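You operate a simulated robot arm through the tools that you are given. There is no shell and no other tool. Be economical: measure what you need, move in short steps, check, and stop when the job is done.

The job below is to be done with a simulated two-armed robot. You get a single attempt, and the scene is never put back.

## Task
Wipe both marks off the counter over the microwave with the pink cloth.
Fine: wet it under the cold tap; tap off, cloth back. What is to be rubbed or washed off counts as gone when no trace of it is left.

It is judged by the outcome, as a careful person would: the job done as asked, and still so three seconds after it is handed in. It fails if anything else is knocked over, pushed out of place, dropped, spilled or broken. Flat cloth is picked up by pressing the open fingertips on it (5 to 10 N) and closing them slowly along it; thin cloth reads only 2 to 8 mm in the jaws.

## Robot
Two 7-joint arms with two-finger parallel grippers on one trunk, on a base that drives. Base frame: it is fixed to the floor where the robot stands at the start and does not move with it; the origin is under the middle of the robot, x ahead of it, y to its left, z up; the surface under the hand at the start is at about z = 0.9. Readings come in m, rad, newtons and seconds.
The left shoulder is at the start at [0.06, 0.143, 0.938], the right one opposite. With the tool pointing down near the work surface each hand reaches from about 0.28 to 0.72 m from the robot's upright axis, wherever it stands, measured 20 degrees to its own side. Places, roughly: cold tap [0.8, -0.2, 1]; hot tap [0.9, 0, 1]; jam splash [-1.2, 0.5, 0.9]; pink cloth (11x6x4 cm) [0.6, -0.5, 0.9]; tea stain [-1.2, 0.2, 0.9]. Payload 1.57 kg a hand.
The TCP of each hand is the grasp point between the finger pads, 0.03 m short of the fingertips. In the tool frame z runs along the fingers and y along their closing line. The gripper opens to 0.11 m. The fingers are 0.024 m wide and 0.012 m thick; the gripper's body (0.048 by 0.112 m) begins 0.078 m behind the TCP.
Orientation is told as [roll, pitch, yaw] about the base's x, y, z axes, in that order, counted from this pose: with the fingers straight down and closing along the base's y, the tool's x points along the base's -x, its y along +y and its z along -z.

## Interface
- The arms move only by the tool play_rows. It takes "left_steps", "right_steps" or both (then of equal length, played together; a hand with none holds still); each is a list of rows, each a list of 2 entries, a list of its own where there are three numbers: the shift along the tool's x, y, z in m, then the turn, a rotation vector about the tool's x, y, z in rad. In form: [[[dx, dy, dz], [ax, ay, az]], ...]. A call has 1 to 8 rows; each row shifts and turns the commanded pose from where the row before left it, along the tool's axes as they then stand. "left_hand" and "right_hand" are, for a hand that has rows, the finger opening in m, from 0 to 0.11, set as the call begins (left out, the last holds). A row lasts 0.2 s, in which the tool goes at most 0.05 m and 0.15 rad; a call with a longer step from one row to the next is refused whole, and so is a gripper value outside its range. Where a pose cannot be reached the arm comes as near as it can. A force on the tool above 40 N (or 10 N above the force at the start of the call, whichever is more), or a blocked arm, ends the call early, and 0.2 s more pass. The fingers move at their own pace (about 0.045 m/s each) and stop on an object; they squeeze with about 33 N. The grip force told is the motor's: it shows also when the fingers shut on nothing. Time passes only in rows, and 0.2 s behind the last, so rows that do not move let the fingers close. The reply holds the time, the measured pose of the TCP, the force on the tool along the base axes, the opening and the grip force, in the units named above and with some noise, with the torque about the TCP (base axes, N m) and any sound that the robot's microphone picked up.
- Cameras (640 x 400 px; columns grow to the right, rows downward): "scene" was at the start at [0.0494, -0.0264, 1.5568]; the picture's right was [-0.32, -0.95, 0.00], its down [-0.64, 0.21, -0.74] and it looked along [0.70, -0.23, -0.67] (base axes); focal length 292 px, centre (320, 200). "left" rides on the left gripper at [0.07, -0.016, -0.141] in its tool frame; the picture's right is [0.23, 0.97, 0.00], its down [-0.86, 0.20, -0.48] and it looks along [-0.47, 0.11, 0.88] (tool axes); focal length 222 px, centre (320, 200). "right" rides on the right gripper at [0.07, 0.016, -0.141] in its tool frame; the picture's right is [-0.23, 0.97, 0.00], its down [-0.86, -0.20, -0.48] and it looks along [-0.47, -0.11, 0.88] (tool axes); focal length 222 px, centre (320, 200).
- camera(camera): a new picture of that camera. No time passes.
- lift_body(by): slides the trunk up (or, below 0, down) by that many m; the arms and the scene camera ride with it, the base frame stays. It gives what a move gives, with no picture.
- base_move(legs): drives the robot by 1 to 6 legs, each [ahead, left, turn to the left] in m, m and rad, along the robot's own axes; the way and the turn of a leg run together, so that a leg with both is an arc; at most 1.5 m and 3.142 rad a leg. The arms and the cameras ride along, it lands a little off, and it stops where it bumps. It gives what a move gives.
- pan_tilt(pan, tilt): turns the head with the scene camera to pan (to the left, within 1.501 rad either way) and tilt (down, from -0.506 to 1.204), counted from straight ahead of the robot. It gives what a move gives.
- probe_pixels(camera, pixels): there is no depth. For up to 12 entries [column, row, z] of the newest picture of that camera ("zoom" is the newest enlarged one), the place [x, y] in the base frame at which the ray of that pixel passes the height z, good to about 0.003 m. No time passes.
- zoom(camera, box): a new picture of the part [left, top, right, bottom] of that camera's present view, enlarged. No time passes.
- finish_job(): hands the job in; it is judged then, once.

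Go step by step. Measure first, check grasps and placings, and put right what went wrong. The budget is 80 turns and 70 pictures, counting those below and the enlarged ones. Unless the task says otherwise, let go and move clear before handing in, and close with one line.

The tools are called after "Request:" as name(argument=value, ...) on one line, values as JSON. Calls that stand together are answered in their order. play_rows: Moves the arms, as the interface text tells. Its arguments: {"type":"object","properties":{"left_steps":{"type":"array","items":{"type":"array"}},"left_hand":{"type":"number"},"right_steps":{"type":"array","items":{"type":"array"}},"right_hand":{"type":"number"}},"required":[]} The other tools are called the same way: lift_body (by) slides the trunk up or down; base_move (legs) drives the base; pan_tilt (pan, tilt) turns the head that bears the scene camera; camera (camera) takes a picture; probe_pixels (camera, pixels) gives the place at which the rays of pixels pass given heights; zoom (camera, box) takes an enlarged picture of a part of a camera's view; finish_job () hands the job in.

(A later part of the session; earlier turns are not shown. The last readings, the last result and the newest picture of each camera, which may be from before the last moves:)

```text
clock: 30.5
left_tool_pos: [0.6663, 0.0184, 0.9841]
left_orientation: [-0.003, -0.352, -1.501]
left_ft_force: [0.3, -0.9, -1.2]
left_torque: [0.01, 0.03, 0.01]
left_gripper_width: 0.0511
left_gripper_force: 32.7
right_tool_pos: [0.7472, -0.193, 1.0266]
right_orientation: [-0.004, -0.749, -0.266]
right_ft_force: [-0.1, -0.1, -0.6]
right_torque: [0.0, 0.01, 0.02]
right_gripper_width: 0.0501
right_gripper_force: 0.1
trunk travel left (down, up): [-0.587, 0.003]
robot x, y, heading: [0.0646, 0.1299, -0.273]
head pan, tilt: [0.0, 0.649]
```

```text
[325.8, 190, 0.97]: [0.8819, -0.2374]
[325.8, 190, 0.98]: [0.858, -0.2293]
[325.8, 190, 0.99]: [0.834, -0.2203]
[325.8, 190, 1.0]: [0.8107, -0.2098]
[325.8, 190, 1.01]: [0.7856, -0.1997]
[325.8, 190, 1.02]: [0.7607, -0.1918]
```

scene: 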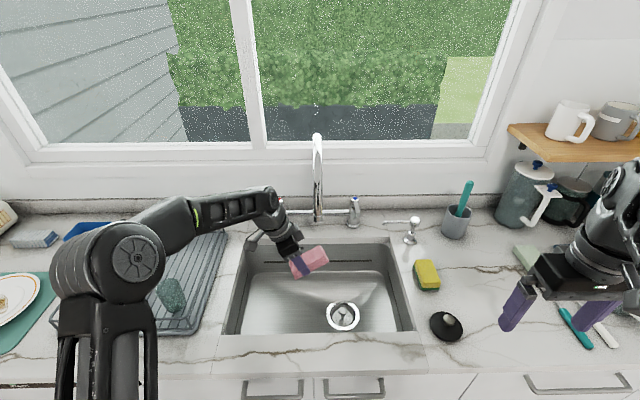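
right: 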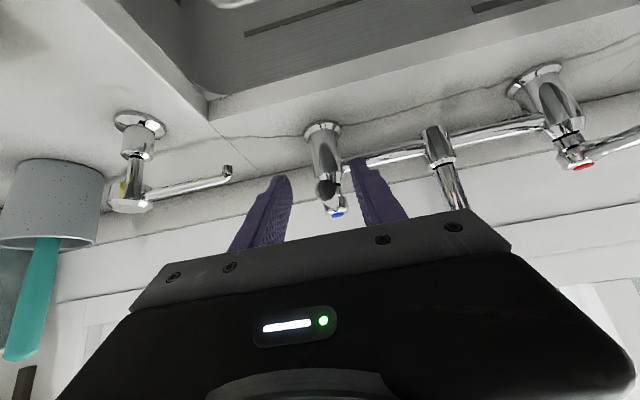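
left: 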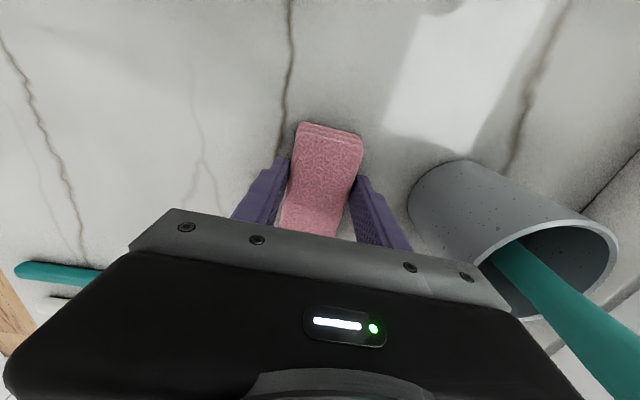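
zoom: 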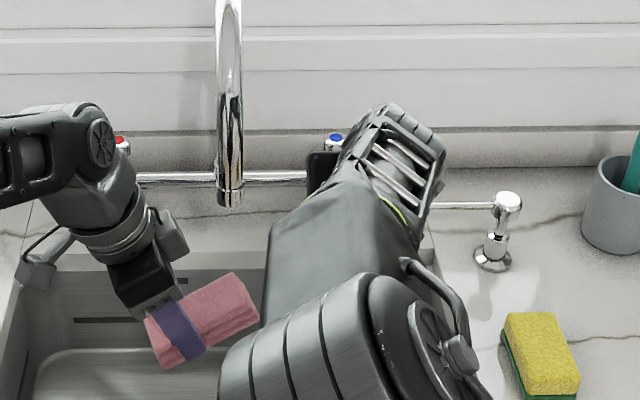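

The second fix agrees: lever end at about n=0.785, z≈1.02. I'll advance 4 cm around the lever, narrow the fingers to 28 mm, and then nudge left.

Request:
play_rows(right_steps=[[[-0.011, 0.001, 0.0195], [0, 0, 0]], [[-0.011, 0.001, 0.0195], [0, 0, 0]]])

Request:
play_rows(right_steps=[[[0, 0, 0], [0, 0, 0]], [[0, 0, 0], [0, 0, 0]]], right_hand=0.028)

Request:
zoom(camera="right", box=[220, 100, 440, 240])

```text
clock: 31.1
left_tool_pos: [0.6642, 0.018, 0.9844]
left_orientation: [0.001, -0.35, -1.504]
left_ft_force: [0.3, 0.8, -0.4]
left_torque: [0.03, 0.0, 0.02]
left_gripper_width: 0.0507
left_gripper_force: 32.4
right_tool_pos: [0.7675, -0.1907, 1.0181]
right_orientation: [0.002, -0.753, -0.271]
right_ft_force: [-0.7, 0.5, 0.6]
right_torque: [0.03, 0.01, 0.04]
right_gripper_width: 0.0502
right_gripper_force: 0.1
right hand out of reach, approached as far as the arm can: row 2
trunk travel left (down, up): [-0.587, 0.003]
robot x, y, heading: [0.0626, 0.1276, -0.272]
head pan, tilt: [0.0, 0.649]
```

```text
clock: 31.7
left_tool_pos: [0.6655, 0.0185, 0.9841]
left_orientation: [0.0, -0.351, -1.504]
left_ft_force: [0.6, 0.1, -1.4]
left_torque: [0.05, 0.03, 0.02]
left_gripper_width: 0.0511
left_gripper_force: 33.2
right_tool_pos: [0.7689, -0.1909, 1.0182]
right_orientation: [0.0, -0.75, -0.271]
right_ft_force: [0.1, 0.3, 0.6]
right_torque: [0.06, -0.01, -0.02]
right_gripper_width: 0.0282
right_gripper_force: 0.1
trunk travel left (down, up): [-0.587, 0.003]
robot x, y, heading: [0.0606, 0.1274, -0.271]
head pan, tilt: [0.0, 0.649]
```

```text
2.86 times, centred on (330, 170) of right
```

zoom: 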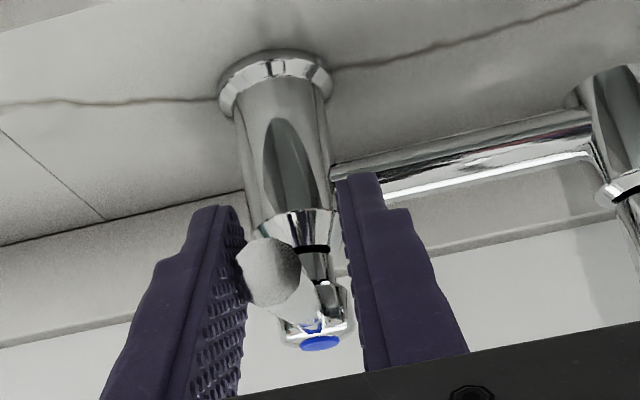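

The lever end sits between the fingers, with the right-side finger touching. I'll push gently left and listen for water.

Request:
play_rows(right_steps=[[[0, 0.012, 0], [0, 0, 0]], [[0, 0.012, 0], [0, 0, 0]], [[0, 0.012, 0], [0, 0, 0]]])

Request:
zoom(camera="right", box=[220, 100, 440, 240])

```text
clock: 32.6
left_tool_pos: [0.6645, 0.0131, 0.9849]
left_orientation: [-0.001, -0.35, -1.509]
left_ft_force: [-0.2, 0.4, -0.2]
left_torque: [-0.02, 0.01, -0.04]
left_gripper_width: 0.0508
left_gripper_force: 33.4
right_tool_pos: [0.7716, -0.1789, 1.018]
right_orientation: [-0.017, -0.752, -0.29]
right_ft_force: [-3.4, -23.6, -1.5]
right_torque: [0.08, 0.02, 0.12]
right_gripper_width: 0.0494
right_gripper_force: 11.6
trunk travel left (down, up): [-0.587, 0.003]
robot x, y, heading: [0.0632, 0.1263, -0.274]
head pan, tilt: [0.0, 0.649]
stopped in row 3 (right hand): the force on the tool passed its limit at 40 N (the readings are from after the stop); the commanded pose is now the measured one
```

```text
2.86 times, centred on (330, 170) of right
```

zoom: 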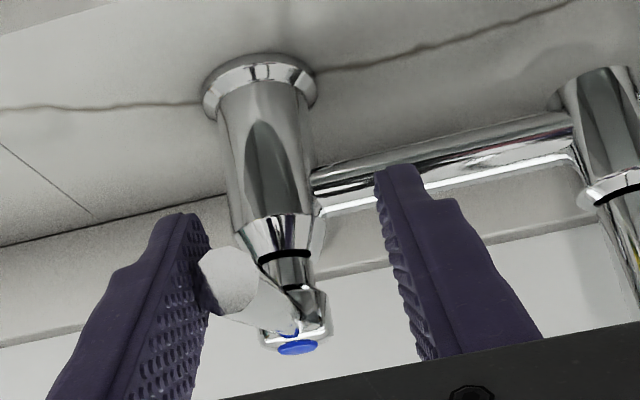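

Pushing left is blocked (40 N) and the lever hasn't moved, so it opens the other way. I'll narrow the fingers again and nudge right.

Request:
play_rows(right_steps=[[[0, -0.008, 0], [0, 0, 0]], [[0, 0, 0], [0, 0, 0]], [[0, 0, 0], [0, 0, 0]], [[0, -0.01, 0], [0, 0, 0]], [[0, -0.01, 0], [0, 0, 0]], [[0, -0.01, 0], [0, 0, 0]]], right_hand=0.026)

Request:
zoom(camera="right", box=[220, 100, 440, 240])

```text
clock: 34.0
left_tool_pos: [0.665, 0.0182, 0.9852]
left_orientation: [-0.001, -0.349, -1.506]
left_ft_force: [-0.2, 0.3, -1.4]
left_torque: [0.01, 0.0, -0.05]
left_gripper_width: 0.0507
left_gripper_force: 33.2
right_tool_pos: [0.762, -0.2011, 1.0181]
right_orientation: [-0.007, -0.749, -0.279]
right_ft_force: [-0.1, 0.8, -0.3]
right_torque: [-0.05, 0.01, -0.03]
right_gripper_width: 0.0266
right_gripper_force: 0.9
trunk travel left (down, up): [-0.587, 0.003]
robot x, y, heading: [0.0616, 0.1265, -0.272]
head pan, tilt: [0.0, 0.649]
```

```text
2.86 times, centred on (330, 170) of right
```

zoom: 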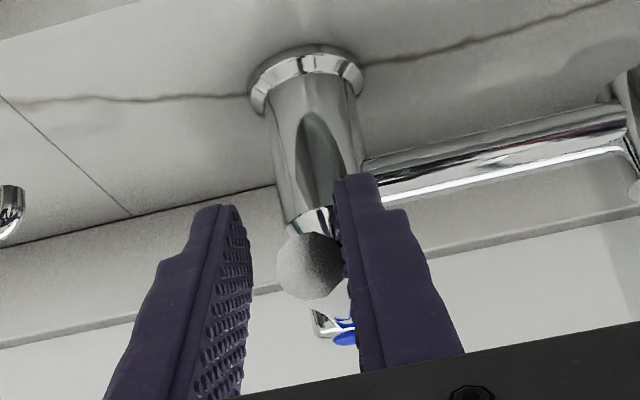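

The left-side finger has now reached the lever, so I'll keep pushing right.

Request:
play_rows(right_steps=[[[0, -0.01, 0], [0, 0, 0]], [[0, -0.01, 0], [0, 0, 0]], [[0, -0.01, 0], [0, 0, 0]]])

Request:
zoom(camera="right", box=[220, 100, 440, 240])

```text
clock: 34.8
left_tool_pos: [0.6643, 0.016, 0.9845]
left_orientation: [-0.001, -0.35, -1.506]
left_ft_force: [0.3, -0.1, -0.1]
left_torque: [0.06, 0.01, 0.0]
left_gripper_width: 0.0509
left_gripper_force: 32.8
right_tool_pos: [0.7508, -0.2182, 1.0211]
right_orientation: [-0.009, -0.751, -0.282]
right_ft_force: [-0.7, -0.1, -0.5]
right_torque: [-0.02, 0.03, 0.03]
right_gripper_width: 0.0265
right_gripper_force: 0.2
right hand out of reach, approached as far as the arm can: row 1, 2, 3
trunk travel left (down, up): [-0.587, 0.003]
robot x, y, heading: [0.0602, 0.1283, -0.271]
head pan, tilt: [0.0, 0.649]
```

```text
2.86 times, centred on (330, 170) of right
```

zoom: 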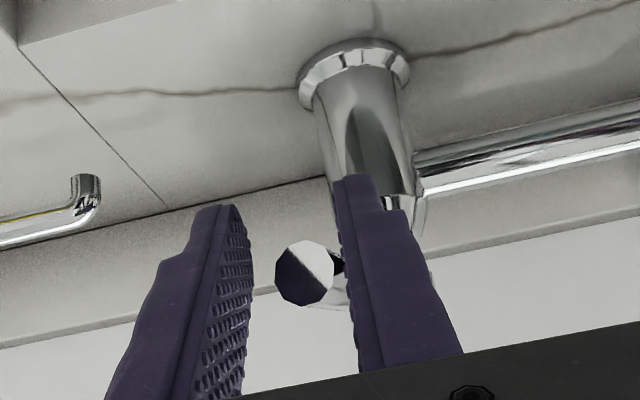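

The lever is turning right with the finger, but no water sounds yet and the arm has hit its reach limit. I'll pitch the hand further forward to gain reach, then push on.

Request:
play_rows(right_steps=[[[0, 0, 0], [0, -0.15, 0]], [[0, 0, 0], [0, -0.15, 0]], [[-0.005, -0.01, 0.0087], [0, 0, 0]], [[-0.005, -0.01, 0.0087], [-0.087, 0, -0.05]], [[0, -0.01, 0.0], [-0.087, 0, -0.05]], [[0, -0.01, 0.0], [-0.087, 0, -0.05]]])

Request:
zoom(camera="right", box=[180, 80, 460, 240])

Request:
zoom(camera="scene", box=[220, 130, 420, 330])

```text
clock: 36.2
left_tool_pos: [0.6641, 0.0168, 0.9844]
left_orientation: [0.0, -0.351, -1.505]
left_ft_force: [-0.1, -0.1, -0.4]
left_torque: [-0.02, 0.02, 0.0]
left_gripper_width: 0.0508
left_gripper_force: 33.0
right_tool_pos: [0.7286, -0.2403, 1.0297]
right_orientation: [-0.015, -1.051, -0.071]
right_ft_force: [0.2, 0.2, 0.9]
right_torque: [0.0, -0.01, -0.02]
right_gripper_width: 0.026
right_gripper_force: 0.0
right hand out of reach, approached as far as the arm can: row 4, 5, 6
trunk travel left (down, up): [-0.587, 0.003]
robot x, y, heading: [0.0597, 0.1271, -0.28]
head pan, tilt: [0.0, 0.649]
```

```text
2.29 times, centred on (320, 160) of right
```

zoom: 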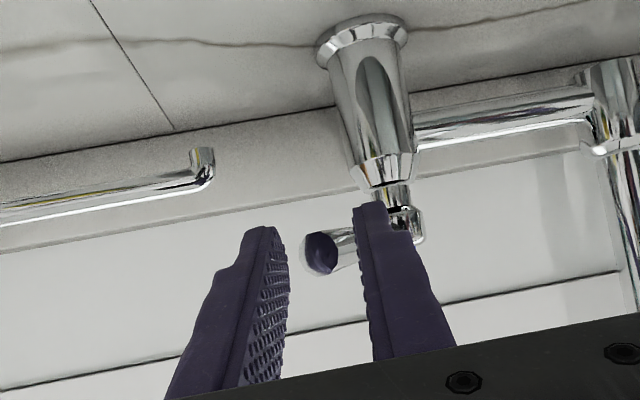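

```text
2.00 times, centred on (320, 230) of scene
```

zoom: 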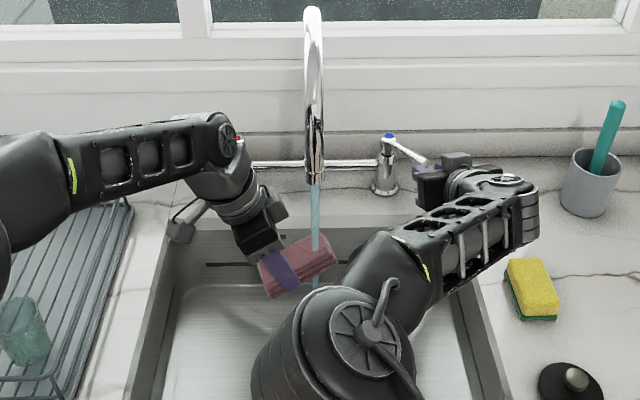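

Water is running and hitting the cloth (scene zoom (315,190–245)), and the cloth is already darker. I'll hold it there for a few seconds.

Request:
play_rows(left_steps=[[[0, 0, 0], [0, 0, 0]], [[0, 0.01, 0], [0, 0, 0]], [[0, 0, 0], [0, 0, 0]], [[0, -0.01, 0], [0, 0, 0]], [[0, -0.01, 0], [0, 0, 0]], [[0, 0, 0], [0, 0, 0]], [[0, 0.01, 0], [0, 0, 0]], [[0, 0, 0], [0, 0, 0]]])

Request:
play_rows(left_steps=[[[0, 0, 0], [0, 0, 0]], [[0, 0, 0], [0, 0, 0]], [[0, 0, 0], [0, 0, 0]], [[0, 0, 0], [0, 0, 0]], [[0, 0, 0], [0, 0, 0]], [[0, 0, 0], [0, 0, 0]], [[0, 0, 0], [0, 0, 0]], [[0, 0, 0], [0, 0, 0]]])

Request:
zoom(camera="scene", box=[260, 180, 380, 280])

```text
clock: 38.0
left_tool_pos: [0.6643, 0.017, 0.9841]
left_orientation: [0.0, -0.352, -1.505]
left_ft_force: [0.1, -0.6, -0.8]
left_torque: [-0.03, 0.0, -0.03]
left_gripper_width: 0.0509
left_gripper_force: 33.3
right_tool_pos: [0.7282, -0.2419, 1.03]
right_orientation: [-0.015, -1.05, -0.073]
right_ft_force: [-0.5, 0.3, -0.2]
right_torque: [0.01, -0.02, 0.0]
right_gripper_width: 0.0259
right_gripper_force: 0.1
trunk travel left (down, up): [-0.587, 0.003]
robot x, y, heading: [0.064, 0.1225, -0.275]
head pan, tilt: [0.0, 0.649]
```

```text
clock: 39.8
left_tool_pos: [0.6635, 0.0162, 0.9851]
left_orientation: [0.002, -0.352, -1.504]
left_ft_force: [0.9, 0.3, 0.0]
left_torque: [0.0, 0.0, 0.01]
left_gripper_width: 0.051
left_gripper_force: 32.8
right_tool_pos: [0.7295, -0.2413, 1.0291]
right_orientation: [-0.014, -1.05, -0.076]
right_ft_force: [-0.6, 0.6, 0.0]
right_torque: [-0.01, 0.02, -0.01]
right_gripper_width: 0.026
right_gripper_force: 0.1
trunk travel left (down, up): [-0.587, 0.003]
robot x, y, heading: [0.0643, 0.1254, -0.276]
head pan, tilt: [0.0, 0.649]
```

```text
4.00 times, centred on (320, 230) of scene
```

zoom: 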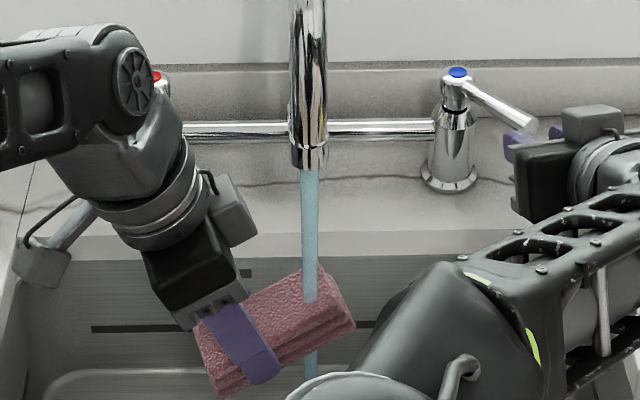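

The cloth is soaked. Now I'll close the tap by sweeping the lever back left with the fingers still around it.

Request:
play_rows(right_steps=[[[-0.0025, 0.01, 0.0043], [0.026, 0, 0.015]], [[-0.0025, 0.01, 0.0043], [0.026, 0, 0.015]], [[-0.0025, 0.01, 0.0043], [0.026, 0, 0.015]], [[-0.0025, 0.01, 0.0043], [0.026, 0, 0.015]], [[-0.0025, 0.01, 0.0043], [0.026, 0, 0.015]], [[0, 0.01, 0], [0.026, 0, 0.015]], [[0, 0.01, 0], [0.026, 0, 0.015]]])

Request:
zoom(camera="right", box=[180, 80, 460, 240])

Request:
zoom(camera="scene", box=[240, 170, 400, 280])

```text
clock: 41.4
left_tool_pos: [0.6636, 0.0141, 0.9829]
left_orientation: [0.001, -0.349, -1.506]
left_ft_force: [0.2, 0.4, -0.1]
left_torque: [-0.03, -0.01, -0.03]
left_gripper_width: 0.0508
left_gripper_force: 33.2
right_tool_pos: [0.7656, -0.1819, 1.0287]
right_orientation: [-0.016, -1.054, -0.292]
right_ft_force: [2.0, -17.0, 0.7]
right_torque: [-0.17, -0.02, 0.09]
right_gripper_width: 0.04
right_gripper_force: 8.0
trunk travel left (down, up): [-0.587, 0.003]
robot x, y, heading: [0.0604, 0.1259, -0.275]
head pan, tilt: [0.0, 0.649]
```

```text
2.29 times, centred on (320, 160) of right
```

zoom: 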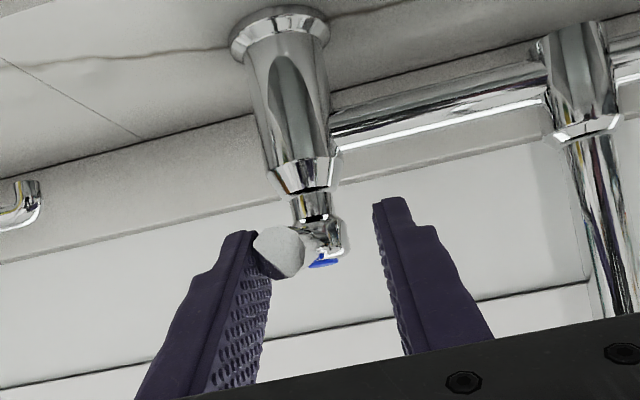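

```text
3.64 times, centred on (320, 225) of scene
```

zoom: 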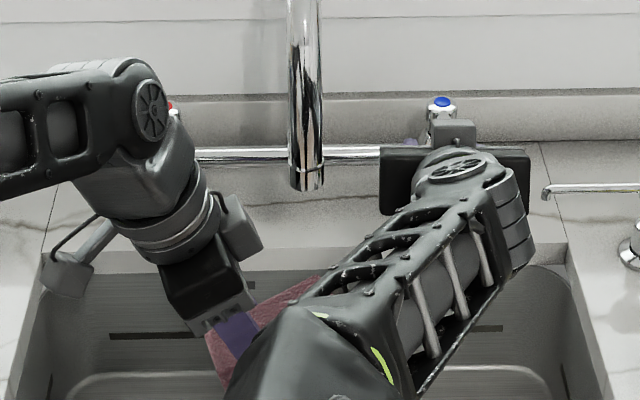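

The water has stopped and the lever is pressed to its closed stop. I'll ease off and withdraw the right hand.

Request:
play_rows(right_steps=[[[0, -0.012, 0], [0, 0, 0]], [[0, 0, -0.03], [0, 0, 0]], [[0, 0, -0.045], [0, 0, 0]], [[0, 0, -0.045], [0, 0, 0]], [[0, -0.01, -0.045], [0, 0, 0]], [[0, -0.015, -0.045], [0, 0.1, 0]], [[0, -0.015, -0.045], [0, 0.15, 0]], [[0, -0.015, -0.04], [0, 0.15, 0]]])

Request:
camera(camera="scene")

```text
clock: 43.2
left_tool_pos: [0.6635, 0.0156, 0.9849]
left_orientation: [0.0, -0.352, -1.506]
left_ft_force: [-0.4, 0.3, -1.0]
left_torque: [0.03, -0.01, 0.04]
left_gripper_width: 0.051
left_gripper_force: 32.4
right_tool_pos: [0.5083, -0.1668, 1.1887]
right_orientation: [-0.004, -0.65, -0.295]
right_ft_force: [-0.3, -0.9, 0.2]
right_torque: [0.0, -0.02, 0.02]
right_gripper_width: 0.0261
right_gripper_force: 0.0
trunk travel left (down, up): [-0.587, 0.003]
robot x, y, heading: [0.0642, 0.1254, -0.276]
head pan, tilt: [0.0, 0.649]
```

```text
25 pictures are left
```

scene: 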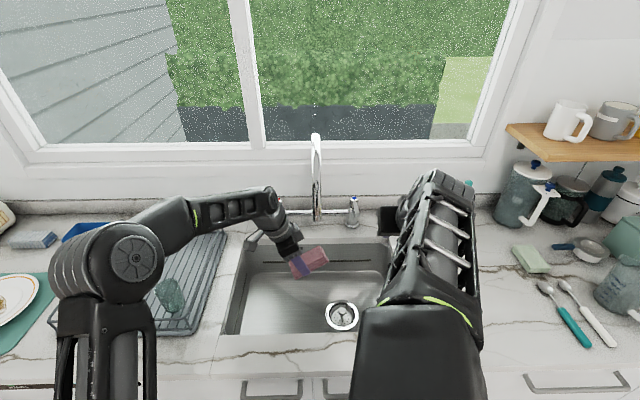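

The tap is off. I'll bring the left hand out the way it went in (left, then back and up), and retract the right hand as well.

Request:
play_rows(left_steps=[[[0.0313, 0, -0.0114], [0, 0, 0]], [[0.0313, 0, -0.0114], [0, 0, 0]], [[0.0313, 0, -0.0114], [0, 0, 0]], [[-0.0103, -0.035, -0.0282], [0, 0, 0]], [[-0.0103, -0.035, -0.0282], [0, 0, 0]], [[-0.0103, -0.035, -0.0282], [0, 0.117, 0]], [[0, -0.035, -0.03], [0, 0.117, 0]], [[0, 0, -0.03], [0, 0.117, 0]]], right_steps=[[[0.02, -0.02, -0.025], [0, 0.13, 0]], [[0.02, -0.02, -0.02], [0, 0.13, 0]], [[0.03, -0.02, -0.01], [0, 0.13, 0]], [[0.03, -0.02, 0], [0, 0.13, 0]], [[0.03, -0.02, 0], [0, 0.13, 0]], [[0.03, -0.02, 0], [0, 0, 0]], [[0, 0, 0], [0, 0, 0]], [[0, 0, 0], [0, 0, 0]]])

Request:
camera(camera="scene")

```text
clock: 45.0
left_tool_pos: [0.5155, 0.1162, 1.1345]
left_orientation: [0.0, 0.002, -1.504]
left_ft_force: [0.1, -0.6, 0.8]
left_torque: [0.04, -0.01, -0.01]
left_gripper_width: 0.0508
left_gripper_force: 32.9
right_tool_pos: [0.3073, -0.2283, 1.1832]
right_orientation: [-0.007, 0.001, -0.297]
right_ft_force: [0.5, -0.2, -0.4]
right_torque: [-0.02, 0.01, -0.03]
right_gripper_width: 0.0262
right_gripper_force: 0.1
right hand out of reach, approached as far as the arm can: row 5
trunk travel left (down, up): [-0.587, 0.003]
robot x, y, heading: [0.0653, 0.125, -0.271]
head pan, tilt: [0.0, 0.649]
```

```text
24 pictures are left
```

scene: 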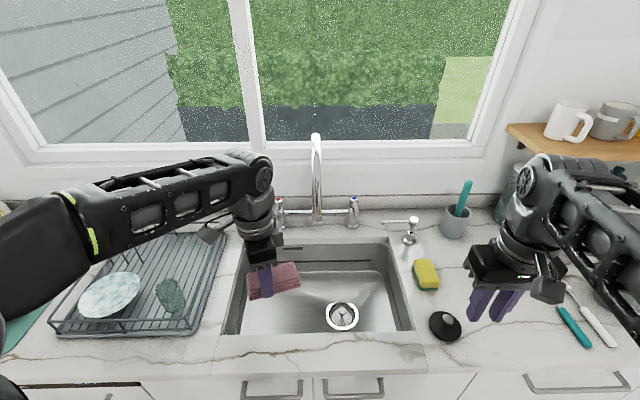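

The lever is back at its closed angle and the wet cloth is held. I'll back off from the counter, turn left a quarter and look toward the other counter.

Request:
base_move(legs=[[-0.3, 0, 0], [0, 0, 1.57]])

Request:
pan_tilt(pan=1.2, tilt=0.6)

Request:
camera(camera="scene")

```text
clock: 50.9
left_tool_pos: [-0.2098, 0.66, 1.1335]
left_orientation: [-0.001, 0.0, 0.057]
left_ft_force: [0.0, 0.6, -0.7]
left_torque: [0.02, 0.01, 0.0]
left_gripper_width: 0.0509
left_gripper_force: 33.1
right_tool_pos: [0.1349, 0.4484, 1.182]
right_orientation: [-0.006, -0.003, 1.264]
right_ft_force: [0.0, -0.4, -0.1]
right_torque: [0.02, -0.01, 0.02]
right_gripper_width: 0.026
right_gripper_force: 0.1
trunk travel left (down, up): [-0.587, 0.003]
robot x, y, heading: [-0.2244, 0.2055, 1.287]
head pan, tilt: [0.0, 0.649]
```

```text
clock: 52.2
left_tool_pos: [-0.2095, 0.66, 1.1339]
left_orientation: [0.0, -0.001, 0.055]
left_ft_force: [0.1, -0.3, -0.8]
left_torque: [0.02, 0.03, -0.02]
left_gripper_width: 0.051
left_gripper_force: 33.1
right_tool_pos: [0.1346, 0.4481, 1.1839]
right_orientation: [-0.008, -0.003, 1.264]
right_ft_force: [-0.4, 0.1, -0.7]
right_torque: [-0.02, 0.02, -0.01]
right_gripper_width: 0.026
right_gripper_force: 0.0
trunk travel left (down, up): [-0.587, 0.003]
robot x, y, heading: [-0.2249, 0.2029, 1.287]
head pan, tilt: [1.201, 0.6]
```

```text
23 pictures are left
```

scene: 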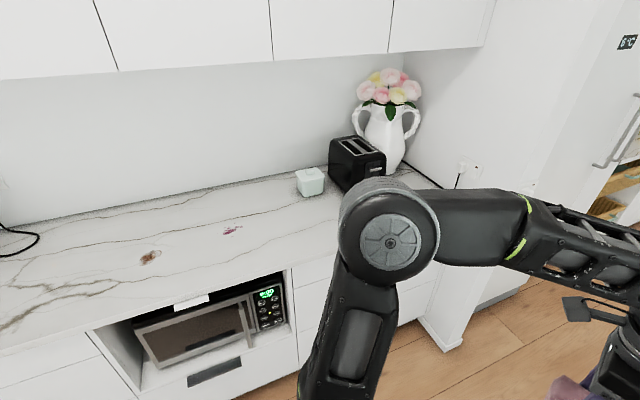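

The opposite counter shows the tea stain at (150,257) and the jam at (232,230), with the microwave below. I'll probe these and the counter's edge.

Request:
probe_pixels(camera="scene", pixels=[[150, 257, 0.9], [232, 230, 0.9], [141, 263, 0.9], [160, 251, 0.9], [222, 234, 0.9], [243, 226, 0.9], [290, 268, 0.9], [85, 328, 0.9], [310, 194, 0.9], [190, 302, 0.9], [60, 220, 0.9]])

Request:
zoom(camera="scene", box=[100, 190, 280, 310])

```text
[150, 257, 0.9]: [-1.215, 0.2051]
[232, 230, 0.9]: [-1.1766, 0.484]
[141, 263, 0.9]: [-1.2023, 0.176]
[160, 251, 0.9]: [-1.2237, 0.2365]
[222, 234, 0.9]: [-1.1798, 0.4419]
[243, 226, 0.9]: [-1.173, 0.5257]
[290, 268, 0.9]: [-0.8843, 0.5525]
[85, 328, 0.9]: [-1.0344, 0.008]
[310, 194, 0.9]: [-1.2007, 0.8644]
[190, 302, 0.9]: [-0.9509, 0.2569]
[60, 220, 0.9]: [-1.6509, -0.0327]
```

```text
3.33 times, centred on (190, 250) of scene
```

zoom: 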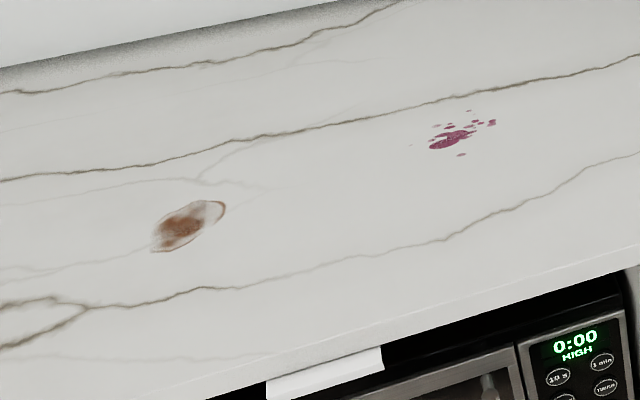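

The counter front is at n≈-1.0 and both marks lie about 0.25 m in from it. I'll turn to face it and move up, checking before the last bit.

Request:
base_move(legs=[[0, 0, 1.59], [0.33, 0, 0]])

Request:
pan_tilt(pan=0.0, tilt=0.75)

Request:
camera(camera="scene")

```text
clock: 58.3
left_tool_pos: [-1.0, 0.2923, 1.1334]
left_orientation: [0.0, 0.0, 1.652]
left_ft_force: [-0.9, 0.6, -1.6]
left_torque: [0.02, -0.01, 0.04]
left_gripper_width: 0.0509
left_gripper_force: 33.3
right_tool_pos: [-0.7961, 0.6432, 1.1836]
right_orientation: [-0.007, -0.001, 2.86]
right_ft_force: [-0.2, -0.4, 1.1]
right_torque: [-0.02, -0.04, 0.04]
right_gripper_width: 0.026
right_gripper_force: 0.2
trunk travel left (down, up): [-0.587, 0.003]
robot x, y, heading: [-0.5472, 0.2926, 2.878]
head pan, tilt: [1.201, 0.6]
```

```text
clock: 59.7
left_tool_pos: [-0.9975, 0.2931, 1.1339]
left_orientation: [0.001, 0.002, 1.653]
left_ft_force: [1.3, -0.3, -0.7]
left_torque: [-0.02, -0.01, 0.0]
left_gripper_width: 0.051
left_gripper_force: 32.7
right_tool_pos: [-0.7962, 0.6417, 1.1836]
right_orientation: [-0.007, -0.001, 2.861]
right_ft_force: [0.1, -0.5, 0.1]
right_torque: [0.0, 0.02, 0.03]
right_gripper_width: 0.0259
right_gripper_force: 0.1
trunk travel left (down, up): [-0.587, 0.003]
robot x, y, heading: [-0.5467, 0.2898, 2.879]
head pan, tilt: [0.0, 0.75]
```

```text
21 pictures are left
```

scene: 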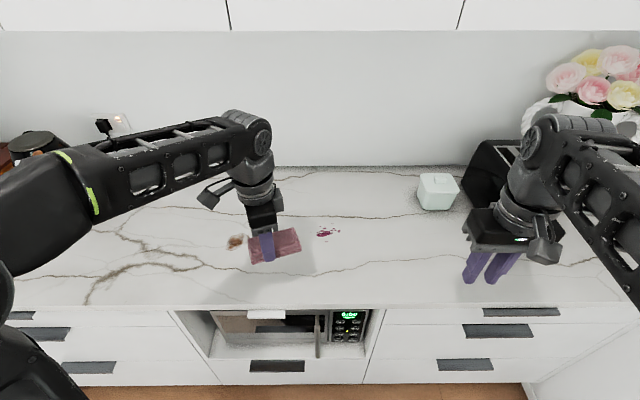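

Both marks are in view: tea at (235,242), jam at (328,232). I'll re-measure their extents from here.

Request:
probe_pixels(camera="scene", pixels=[[235, 242, 0.9], [227, 242, 0.9], [318, 236, 0.9], [328, 232, 0.9], [340, 230, 0.9], [333, 227, 0.9], [235, 235, 0.9], [235, 250, 0.9]])

Request:
zoom(camera="scene", box=[210, 200, 370, 280])

```text
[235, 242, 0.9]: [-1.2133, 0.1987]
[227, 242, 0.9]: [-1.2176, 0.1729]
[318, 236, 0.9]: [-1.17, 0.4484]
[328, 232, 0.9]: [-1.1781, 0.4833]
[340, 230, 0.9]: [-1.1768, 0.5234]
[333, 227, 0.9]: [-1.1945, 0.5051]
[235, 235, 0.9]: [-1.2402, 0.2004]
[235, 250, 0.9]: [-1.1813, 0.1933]
```

```text
4.00 times, centred on (290, 240) of scene
```

zoom: 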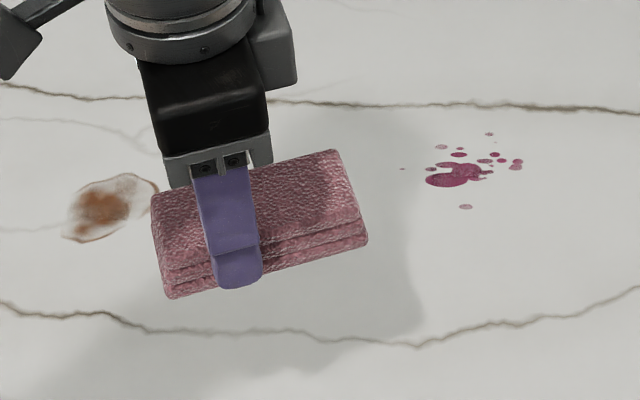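

Tea spans about ±4 cm around (-1.212,0.206), and jam ±5 cm around (-1.177,0.475). I'll bring the cloth over the tea stain.

Request:
play_rows(left_steps=[[[0.014, 0.037, 0.02], [0, 0, 0]], [[0.014, 0.037, 0.02], [0, 0, 0]], [[0.014, 0.037, 0.02], [0, 0, 0]], [[0.014, 0.037, 0.02], [0, 0, 0]], [[0.014, 0.037, 0.02], [0, 0, 0]], [[0.014, 0.036, 0.02], [0, 0, 0]], [[0, 0, 0.04], [0, 0, 0]], [[0, 0, 0.025], [0, 0, 0]]])

```text
clock: 61.5
left_tool_pos: [-1.2145, 0.1896, 0.9503]
left_orientation: [-0.001, 0.0, 1.652]
left_ft_force: [-0.7, -0.6, -0.3]
left_torque: [-0.03, 0.0, 0.01]
left_gripper_width: 0.051
left_gripper_force: 32.8
right_tool_pos: [-0.7964, 0.6426, 1.1846]
right_orientation: [-0.009, -0.001, 2.86]
right_ft_force: [-0.3, 0.9, 0.6]
right_torque: [0.04, 0.0, 0.04]
right_gripper_width: 0.0261
right_gripper_force: 0.0
trunk travel left (down, up): [-0.587, 0.003]
robot x, y, heading: [-0.5442, 0.2901, 2.891]
head pan, tilt: [0.0, 0.75]
```

The hand is over the stain at z=0.95. I'll lower it a few mm at a time to find contact.

Request:
play_rows(left_steps=[[[0, 0, 0.005], [0, 0, 0]], [[0, 0, 0.003], [0, 0, 0]], [[0, 0, 0.003], [0, 0, 0]]])

```text
clock: 62.3
left_tool_pos: [-1.2136, 0.1894, 0.9401]
left_orientation: [0.003, -0.001, 1.654]
left_ft_force: [0.3, -1.4, 12.0]
left_torque: [0.39, -0.3, -0.03]
left_gripper_width: 0.0509
left_gripper_force: 32.9
right_tool_pos: [-0.7972, 0.643, 1.1839]
right_orientation: [-0.006, -0.002, 2.86]
right_ft_force: [0.4, -0.4, 1.1]
right_torque: [-0.04, -0.01, 0.01]
right_gripper_width: 0.026
right_gripper_force: 0.0
trunk travel left (down, up): [-0.587, 0.003]
robot x, y, heading: [-0.5403, 0.2901, 2.887]
head pan, tilt: [0.0, 0.75]
```

Contact holds at 12 N. I'll rub back and forth over the tea stain.

Request:
play_rows(left_steps=[[[0, -0.03, 0], [0, 0, 0]], [[0, 0.035, 0], [0, 0, 0]], [[0, 0.03, 0], [0, 0, 0]], [[0, -0.035, 0], [0, 0, 0]], [[0.03, -0.02, 0], [0, 0, 0]], [[0, 0.04, 0], [0, 0, 0]], [[0, -0.04, 0], [0, 0, 0]], [[-0.03, 0.02, 0], [0, 0, 0]]])

Request:
play_rows(left_steps=[[[0.035, 0, 0], [0, 0, 0]], [[-0.035, 0, 0], [0, 0, 0]], [[-0.035, 0, 0], [0, 0, 0]], [[0, 0.03, 0], [0, 0, 0]], [[0.035, 0, 0], [0, 0, 0]], [[0.035, 0, 0], [0, 0, 0]], [[0, -0.05, 0], [0, 0, 0]], [[-0.035, 0.02, 0], [0, 0, 0]]])

Request:
play_rows(left_steps=[[[0, 0, -0.04], [0, 0, 0]], [[-0.04, -0.02, -0.03], [0, 0, 0]], [[-0.045, -0.01, 0], [0, 0, 0]], [[-0.045, 0, 0], [0, 0, 0]]])

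Request:
zoom(camera="scene", box=[190, 190, 370, 290])

```text
clock: 64.1
left_tool_pos: [-1.2123, 0.1915, 0.9398]
left_orientation: [-0.001, 0.004, 1.656]
left_ft_force: [7.8, -11.4, 27.9]
left_torque: [-0.31, -0.08, 0.14]
left_gripper_width: 0.0507
left_gripper_force: 33.4
right_tool_pos: [-0.7944, 0.6426, 1.1834]
right_orientation: [-0.005, -0.002, 2.862]
right_ft_force: [-0.1, -0.2, -0.9]
right_torque: [-0.02, -0.01, 0.01]
right_gripper_width: 0.0261
right_gripper_force: 0.0
trunk travel left (down, up): [-0.587, 0.003]
robot x, y, heading: [-0.5438, 0.2953, 2.881]
head pan, tilt: [0.0, 0.75]
```

```text
clock: 65.9
left_tool_pos: [-1.2146, 0.189, 0.9397]
left_orientation: [0.002, 0.003, 1.655]
left_ft_force: [3.2, -6.5, 15.9]
left_torque: [0.16, 0.03, -0.12]
left_gripper_width: 0.0509
left_gripper_force: 33.2
right_tool_pos: [-0.7947, 0.6429, 1.1846]
right_orientation: [-0.007, -0.002, 2.861]
right_ft_force: [0.4, 0.3, 0.4]
right_torque: [-0.03, -0.01, 0.0]
right_gripper_width: 0.026
right_gripper_force: 0.0
trunk travel left (down, up): [-0.587, 0.003]
robot x, y, heading: [-0.5458, 0.2934, 2.883]
head pan, tilt: [0.0, 0.75]
```

```text
refused: row 2 steps farther than a row can; nothing moved
```

```text
3.56 times, centred on (280, 240) of scene
```

zoom: 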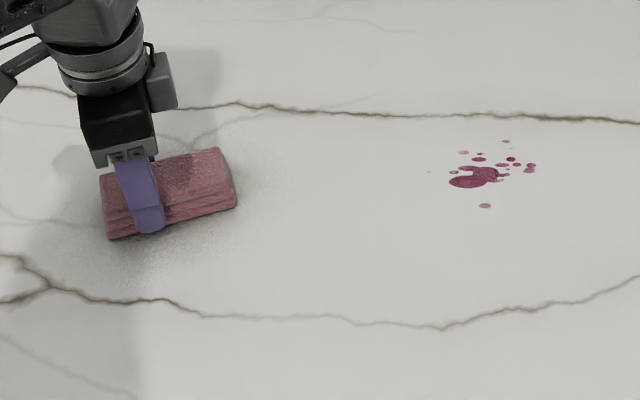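

The motions ran, apart from the refused lift. I'll lift off and move over to the jam in smaller steps, which also uncovers the tea spot.

Request:
play_rows(left_steps=[[[0, 0, -0.04], [0, 0, 0]], [[-0.04, -0.01, 0], [0, 0, 0]], [[-0.045, -0.01, 0], [0, 0, 0]], [[-0.045, -0.01, 0], [0, 0, 0]], [[-0.045, -0.01, 0], [0, 0, 0]], [[-0.045, -0.01, 0], [0, 0, 0]], [[-0.045, -0.01, 0], [0, 0, 0]]])

Request:
zoom(camera="scene", box=[190, 190, 370, 290])

```text
clock: 67.5
left_tool_pos: [-1.1772, 0.4628, 0.9788]
left_orientation: [0.0, 0.0, 1.651]
left_ft_force: [0.0, -0.3, 0.0]
left_torque: [-0.02, 0.02, 0.0]
left_gripper_width: 0.051
left_gripper_force: 32.7
right_tool_pos: [-0.7964, 0.6431, 1.1829]
right_orientation: [-0.004, -0.002, 2.86]
right_ft_force: [0.3, 0.9, 0.1]
right_torque: [-0.03, -0.01, -0.02]
right_gripper_width: 0.0257
right_gripper_force: 0.0
trunk travel left (down, up): [-0.587, 0.003]
robot x, y, heading: [-0.5456, 0.2919, 2.884]
head pan, tilt: [0.0, 0.75]
```

```text
3.56 times, centred on (280, 240) of scene
```

zoom: 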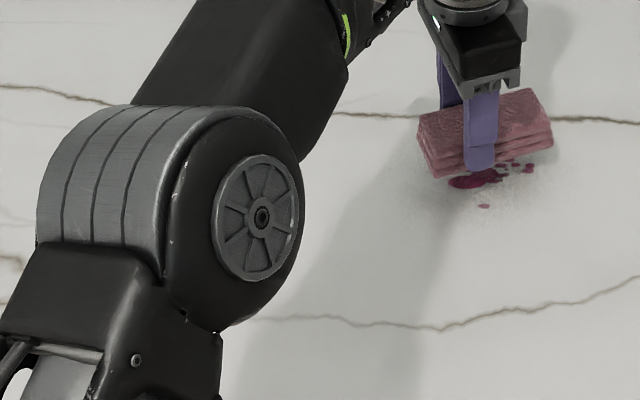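

The cloth is above the jam. I'll lower it to contact and rub over the whole splash area.

Request:
play_rows(left_steps=[[[0, 0, 0.03], [0, 0, 0]], [[0, 0, 0.0095], [0, 0, 0]], [[0, -0.035, 0], [0, 0, 0]], [[0, 0.035, 0], [0, 0, 0]], [[0, 0.03, 0], [0, 0, 0]], [[-0.025, 0, 0], [0, 0, 0]], [[0, -0.035, 0], [0, 0, 0]], [[0, -0.035, 0], [0, 0, 0]]])

Request:
play_rows(left_steps=[[[0, 0.04, 0], [0, 0, 0]], [[0.025, 0.02, 0], [0, 0, 0]], [[0.025, 0, 0], [0, 0, 0]], [[0, -0.035, 0], [0, 0, 0]], [[0, -0.03, 0], [0, 0, 0]], [[-0.035, 0.0, 0], [0, 0, 0]], [[0, 0.04, 0], [0, 0, 0]], [[0.01, 0.0, 0], [0, 0, 0]]])

Request:
play_rows(left_steps=[[[0.03, 0, 0], [0, 0, 0]], [[-0.035, 0, 0], [0, 0, 0]], [[-0.035, 0, 0], [0, 0, 0]], [[0.04, -0.02, 0], [0, 0, 0]], [[0.03, 0, 0], [0, 0, 0]], [[-0.035, 0, 0], [0, 0, 0]], [[-0.03, 0, 0], [0, 0, 0]], [[0.035, 0.02, 0], [0, 0, 0]]])

Request:
play_rows(left_steps=[[[0, 0, -0.04], [0, 0, 0]], [[0, -0.03, -0.035], [0, 0, 0]], [[0, -0.03, -0.035], [0, 0, 0]], [[0, -0.04, -0.025], [0, 0, 0]], [[0, -0.04, -0.02], [0, 0, 0]], [[0, -0.04, -0.01], [0, 0, 0]], [[0, -0.04, 0], [0, 0, 0]]])

Request:
camera(camera="scene")

```text
clock: 69.3
left_tool_pos: [-1.1111, 0.4884, 0.9402]
left_orientation: [0.0, 0.001, 1.653]
left_ft_force: [-0.1, -1.8, 5.4]
left_torque: [0.21, 0.19, 0.0]
left_gripper_width: 0.0507
left_gripper_force: 33.1
left hand out of reach, approached as far as the arm can: row 5, 6
right_tool_pos: [-0.7969, 0.6423, 1.1841]
right_orientation: [-0.005, -0.003, 2.86]
right_ft_force: [1.2, -0.7, -0.3]
right_torque: [-0.03, -0.03, 0.0]
right_gripper_width: 0.0259
right_gripper_force: 0.1
trunk travel left (down, up): [-0.587, 0.003]
robot x, y, heading: [-0.5469, 0.2925, 2.884]
head pan, tilt: [0.0, 0.75]
```

```text
clock: 71.1
left_tool_pos: [-1.1457, 0.4578, 0.9391]
left_orientation: [0.0, 0.001, 1.653]
left_ft_force: [2.4, 0.6, 2.3]
left_torque: [0.18, -0.03, -0.06]
left_gripper_width: 0.0508
left_gripper_force: 33.0
right_tool_pos: [-0.7963, 0.6406, 1.1843]
right_orientation: [-0.007, -0.002, 2.861]
right_ft_force: [-0.8, -0.2, 0.0]
right_torque: [-0.02, 0.02, -0.02]
right_gripper_width: 0.0263
right_gripper_force: 0.1
trunk travel left (down, up): [-0.587, 0.003]
robot x, y, heading: [-0.5421, 0.2909, 2.881]
head pan, tilt: [0.0, 0.75]
```

```text
clock: 72.9
left_tool_pos: [-1.1452, 0.4611, 0.9399]
left_orientation: [0.001, -0.004, 1.651]
left_ft_force: [1.3, 4.0, 10.7]
left_torque: [-0.21, -0.08, 0.07]
left_gripper_width: 0.0511
left_gripper_force: 33.2
right_tool_pos: [-0.7953, 0.6404, 1.1844]
right_orientation: [-0.006, -0.002, 2.86]
right_ft_force: [-0.6, -0.3, -0.1]
right_torque: [0.05, 0.0, -0.01]
right_gripper_width: 0.026
right_gripper_force: 0.1
trunk travel left (down, up): [-0.587, 0.003]
robot x, y, heading: [-0.5447, 0.2928, 2.882]
head pan, tilt: [0.0, 0.75]
```

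```text
clock: 74.5
left_tool_pos: [-0.9238, 0.4768, 1.107]
left_orientation: [0.002, 0.0, 1.653]
left_ft_force: [1.0, -1.0, -0.6]
left_torque: [-0.02, 0.0, 0.05]
left_gripper_width: 0.0511
left_gripper_force: 33.1
right_tool_pos: [-0.7948, 0.6412, 1.1832]
right_orientation: [-0.009, -0.003, 2.86]
right_ft_force: [-1.3, 0.0, 0.8]
right_torque: [-0.02, 0.03, -0.01]
right_gripper_width: 0.0259
right_gripper_force: 0.1
trunk travel left (down, up): [-0.587, 0.003]
robot x, y, heading: [-0.5445, 0.2944, 2.885]
head pan, tilt: [0.0, 0.75]
```

```text
17 pictures are left
```

scene: 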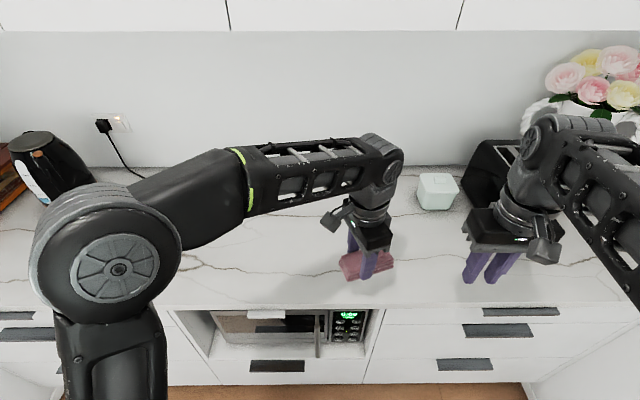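

Both mark areas are now mostly in view, so I'll zoom in to look for traces.

Request:
zoom(camera="scene", box=[190, 205, 350, 275])

```text
4.00 times, centred on (270, 240) of scene
```

zoom: 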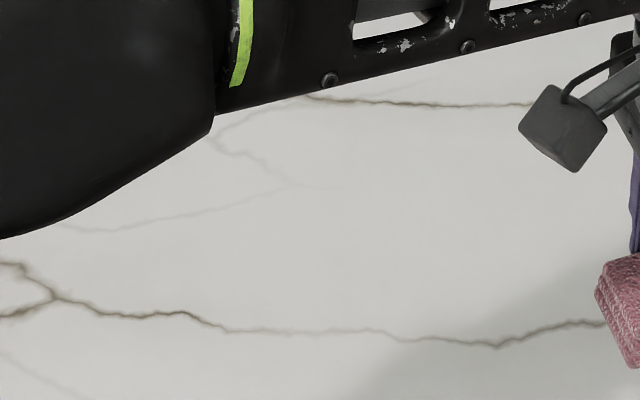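

The tea area (zoom 140–240, 172–244) is clean, but the jam area is partly hidden by the wrist. I'll back the base up a little and look again.

Request:
base_move(legs=[[-0.2, 0, 0]])

Request:
zoom(camera="scene", box=[190, 130, 410, 260])

```text
clock: 76.1
left_tool_pos: [-0.7309, 0.4249, 1.1071]
left_orientation: [0.002, 0.0, 1.653]
left_ft_force: [0.5, 0.0, -1.3]
left_torque: [0.02, 0.02, 0.02]
left_gripper_width: 0.0509
left_gripper_force: 33.2
right_tool_pos: [-0.6019, 0.5901, 1.1843]
right_orientation: [-0.006, -0.001, 2.86]
right_ft_force: [-0.2, -1.0, 0.4]
right_torque: [0.01, 0.03, -0.01]
right_gripper_width: 0.0258
right_gripper_force: 0.1
trunk travel left (down, up): [-0.587, 0.003]
robot x, y, heading: [-0.3511, 0.2407, 2.887]
head pan, tilt: [0.0, 0.75]
```

```text
2.91 times, centred on (300, 195) of scene
```

zoom: 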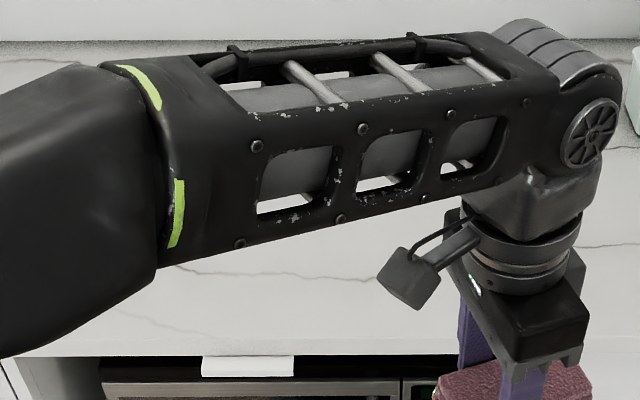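

The forearm now covers the jam area. I'll turn right, back to the quarter-turn heading that gave a clear view earlier, and look left.

Request:
base_move(legs=[[0.05, 0, -1.57]])

Request:
pan_tilt(pan=1.3, tilt=0.6)

Request:
camera(camera="scene")

```text
clock: 80.3
left_tool_pos: [-0.1912, 0.6596, 1.107]
left_orientation: [0.001, 0.0, 0.09]
left_ft_force: [0.0, -0.7, -0.4]
left_torque: [-0.02, 0.01, -0.03]
left_gripper_width: 0.0508
left_gripper_force: 33.3
right_tool_pos: [-0.0255, 0.533, 1.183]
right_orientation: [-0.006, -0.002, 1.296]
right_ft_force: [-0.3, 0.3, 0.0]
right_torque: [0.03, 0.02, -0.01]
right_gripper_width: 0.0259
right_gripper_force: 0.0
trunk travel left (down, up): [-0.587, 0.003]
robot x, y, heading: [-0.3731, 0.2738, 1.317]
head pan, tilt: [0.0, 0.75]
```

```text
clock: 81.8
left_tool_pos: [-0.1901, 0.6581, 1.107]
left_orientation: [0.001, -0.001, 0.089]
left_ft_force: [0.5, -0.5, -0.3]
left_torque: [-0.04, 0.02, 0.01]
left_gripper_width: 0.0509
left_gripper_force: 33.0
right_tool_pos: [-0.0252, 0.5327, 1.1831]
right_orientation: [-0.006, -0.003, 1.297]
right_ft_force: [-0.2, -0.5, -0.1]
right_torque: [0.0, -0.01, 0.01]
right_gripper_width: 0.0262
right_gripper_force: 0.1
trunk travel left (down, up): [-0.587, 0.003]
robot x, y, heading: [-0.3739, 0.2802, 1.313]
head pan, tilt: [1.3, 0.6]
```

```text
14 pictures are left
```

scene: 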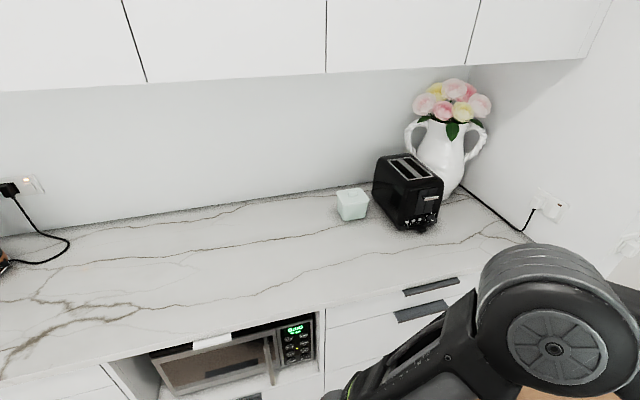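

Request:
zoom(camera="scene", box=[120, 210, 340, 320])

Request:
probe_pixels(camera="scene", pixels=[[250, 260, 0.9], [160, 280, 0.9]])

```text
2.91 times, centred on (230, 265) of scene
```

zoom: 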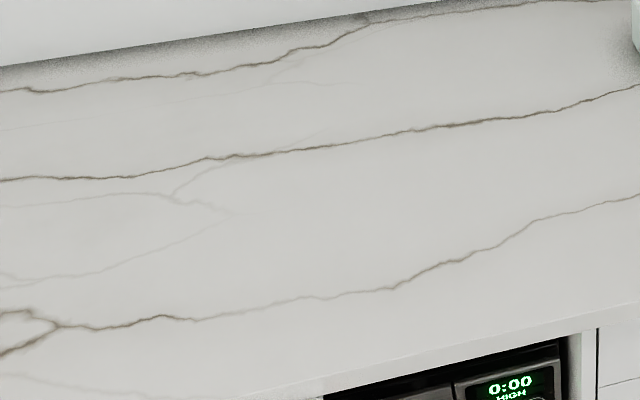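

```text
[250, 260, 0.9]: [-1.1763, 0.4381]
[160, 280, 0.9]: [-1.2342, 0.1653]
```

Both mark areas are spotless in the clear view. Now I'll drive back to the cloth's place by turning right and moving to the pick-up stance.

Request:
base_move(legs=[[0, 0, -1.914]])

Request:
pan_tilt(pan=-0.1, tilt=0.7)

Request:
camera(camera="scene")

```text
clock: 86.8
left_tool_pos: [-0.0731, -0.0179, 1.1083]
left_orientation: [0.0, 0.001, -1.813]
left_ft_force: [-0.4, -1.2, -0.6]
left_torque: [-0.01, -0.01, 0.01]
left_gripper_width: 0.0509
left_gripper_force: 32.9
right_tool_pos: [-0.2479, -0.1338, 1.1838]
right_orientation: [-0.007, -0.002, -0.605]
right_ft_force: [0.4, -0.5, 0.3]
right_torque: [-0.02, -0.03, 0.0]
right_gripper_width: 0.0262
right_gripper_force: 0.1
trunk travel left (down, up): [-0.587, 0.003]
robot x, y, heading: [-0.3718, 0.2786, -0.579]
head pan, tilt: [1.3, 0.6]
```

```text
clock: 88.3
left_tool_pos: [-0.0733, -0.0176, 1.1068]
left_orientation: [0.002, 0.0, -1.811]
left_ft_force: [0.3, -0.1, -1.6]
left_torque: [0.02, -0.06, -0.02]
left_gripper_width: 0.0508
left_gripper_force: 33.7
right_tool_pos: [-0.2486, -0.1332, 1.1825]
right_orientation: [-0.005, -0.001, -0.603]
right_ft_force: [0.3, 0.4, 0.1]
right_torque: [-0.02, 0.01, -0.01]
right_gripper_width: 0.0261
right_gripper_force: 0.0
trunk travel left (down, up): [-0.587, 0.003]
robot x, y, heading: [-0.3751, 0.2789, -0.581]
head pan, tilt: [-0.099, 0.7]
```

```text
12 pictures are left
```

scene: 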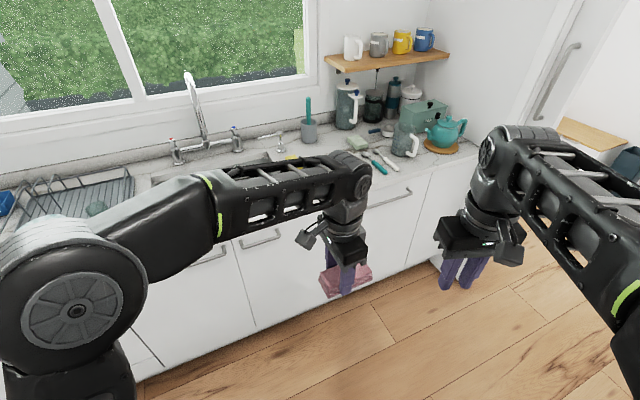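

The cloth is still held. I'll shift the left hand to its earlier carrying position so it stays clear of the jug, then drive to the stance.

Request:
play_rows(left_steps=[[[0.037, 0.016, -0.008], [0, 0, 0]], [[0.037, 0.016, -0.008], [0, 0, 0]], [[0.037, 0.016, 0], [0, 0, 0]], [[0.036, 0.016, 0], [0, 0, 0.02]]])

Request:
base_move(legs=[[0.601, -0.344, -0.02]])

Request:
camera(camera="scene")

```text
clock: 89.3
left_tool_pos: [0.0232, 0.1099, 1.1232]
left_orientation: [0.0, -0.003, -1.832]
left_ft_force: [0.5, 0.1, -0.5]
left_torque: [0.02, 0.06, 0.0]
left_gripper_width: 0.0509
left_gripper_force: 33.1
right_tool_pos: [-0.2486, -0.1333, 1.1851]
right_orientation: [-0.007, -0.001, -0.604]
right_ft_force: [-0.5, -0.2, 0.4]
right_torque: [0.0, 0.01, 0.02]
right_gripper_width: 0.0256
right_gripper_force: 0.0
trunk travel left (down, up): [-0.587, 0.003]
robot x, y, heading: [-0.3767, 0.2758, -0.579]
head pan, tilt: [-0.099, 0.7]
```

```text
clock: 93.1
left_tool_pos: [0.3255, -0.53, 1.1234]
left_orientation: [0.001, 0.001, -1.856]
left_ft_force: [-0.4, -0.3, -0.7]
left_torque: [0.03, -0.01, -0.01]
left_gripper_width: 0.051
left_gripper_force: 32.7
right_tool_pos: [0.0477, -0.7636, 1.1831]
right_orientation: [-0.009, -0.002, -0.631]
right_ft_force: [0.1, 1.1, 0.2]
right_torque: [0.01, 0.0, -0.01]
right_gripper_width: 0.026
right_gripper_force: 0.0
trunk travel left (down, up): [-0.587, 0.003]
robot x, y, heading: [-0.0683, -0.3489, -0.607]
head pan, tilt: [-0.099, 0.7]
```

```text
11 pictures are left
```

scene: 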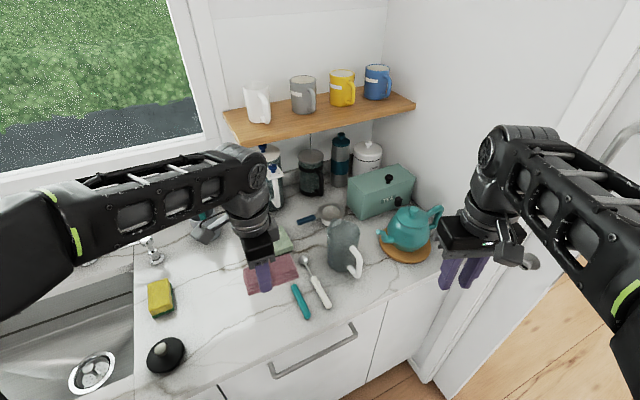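

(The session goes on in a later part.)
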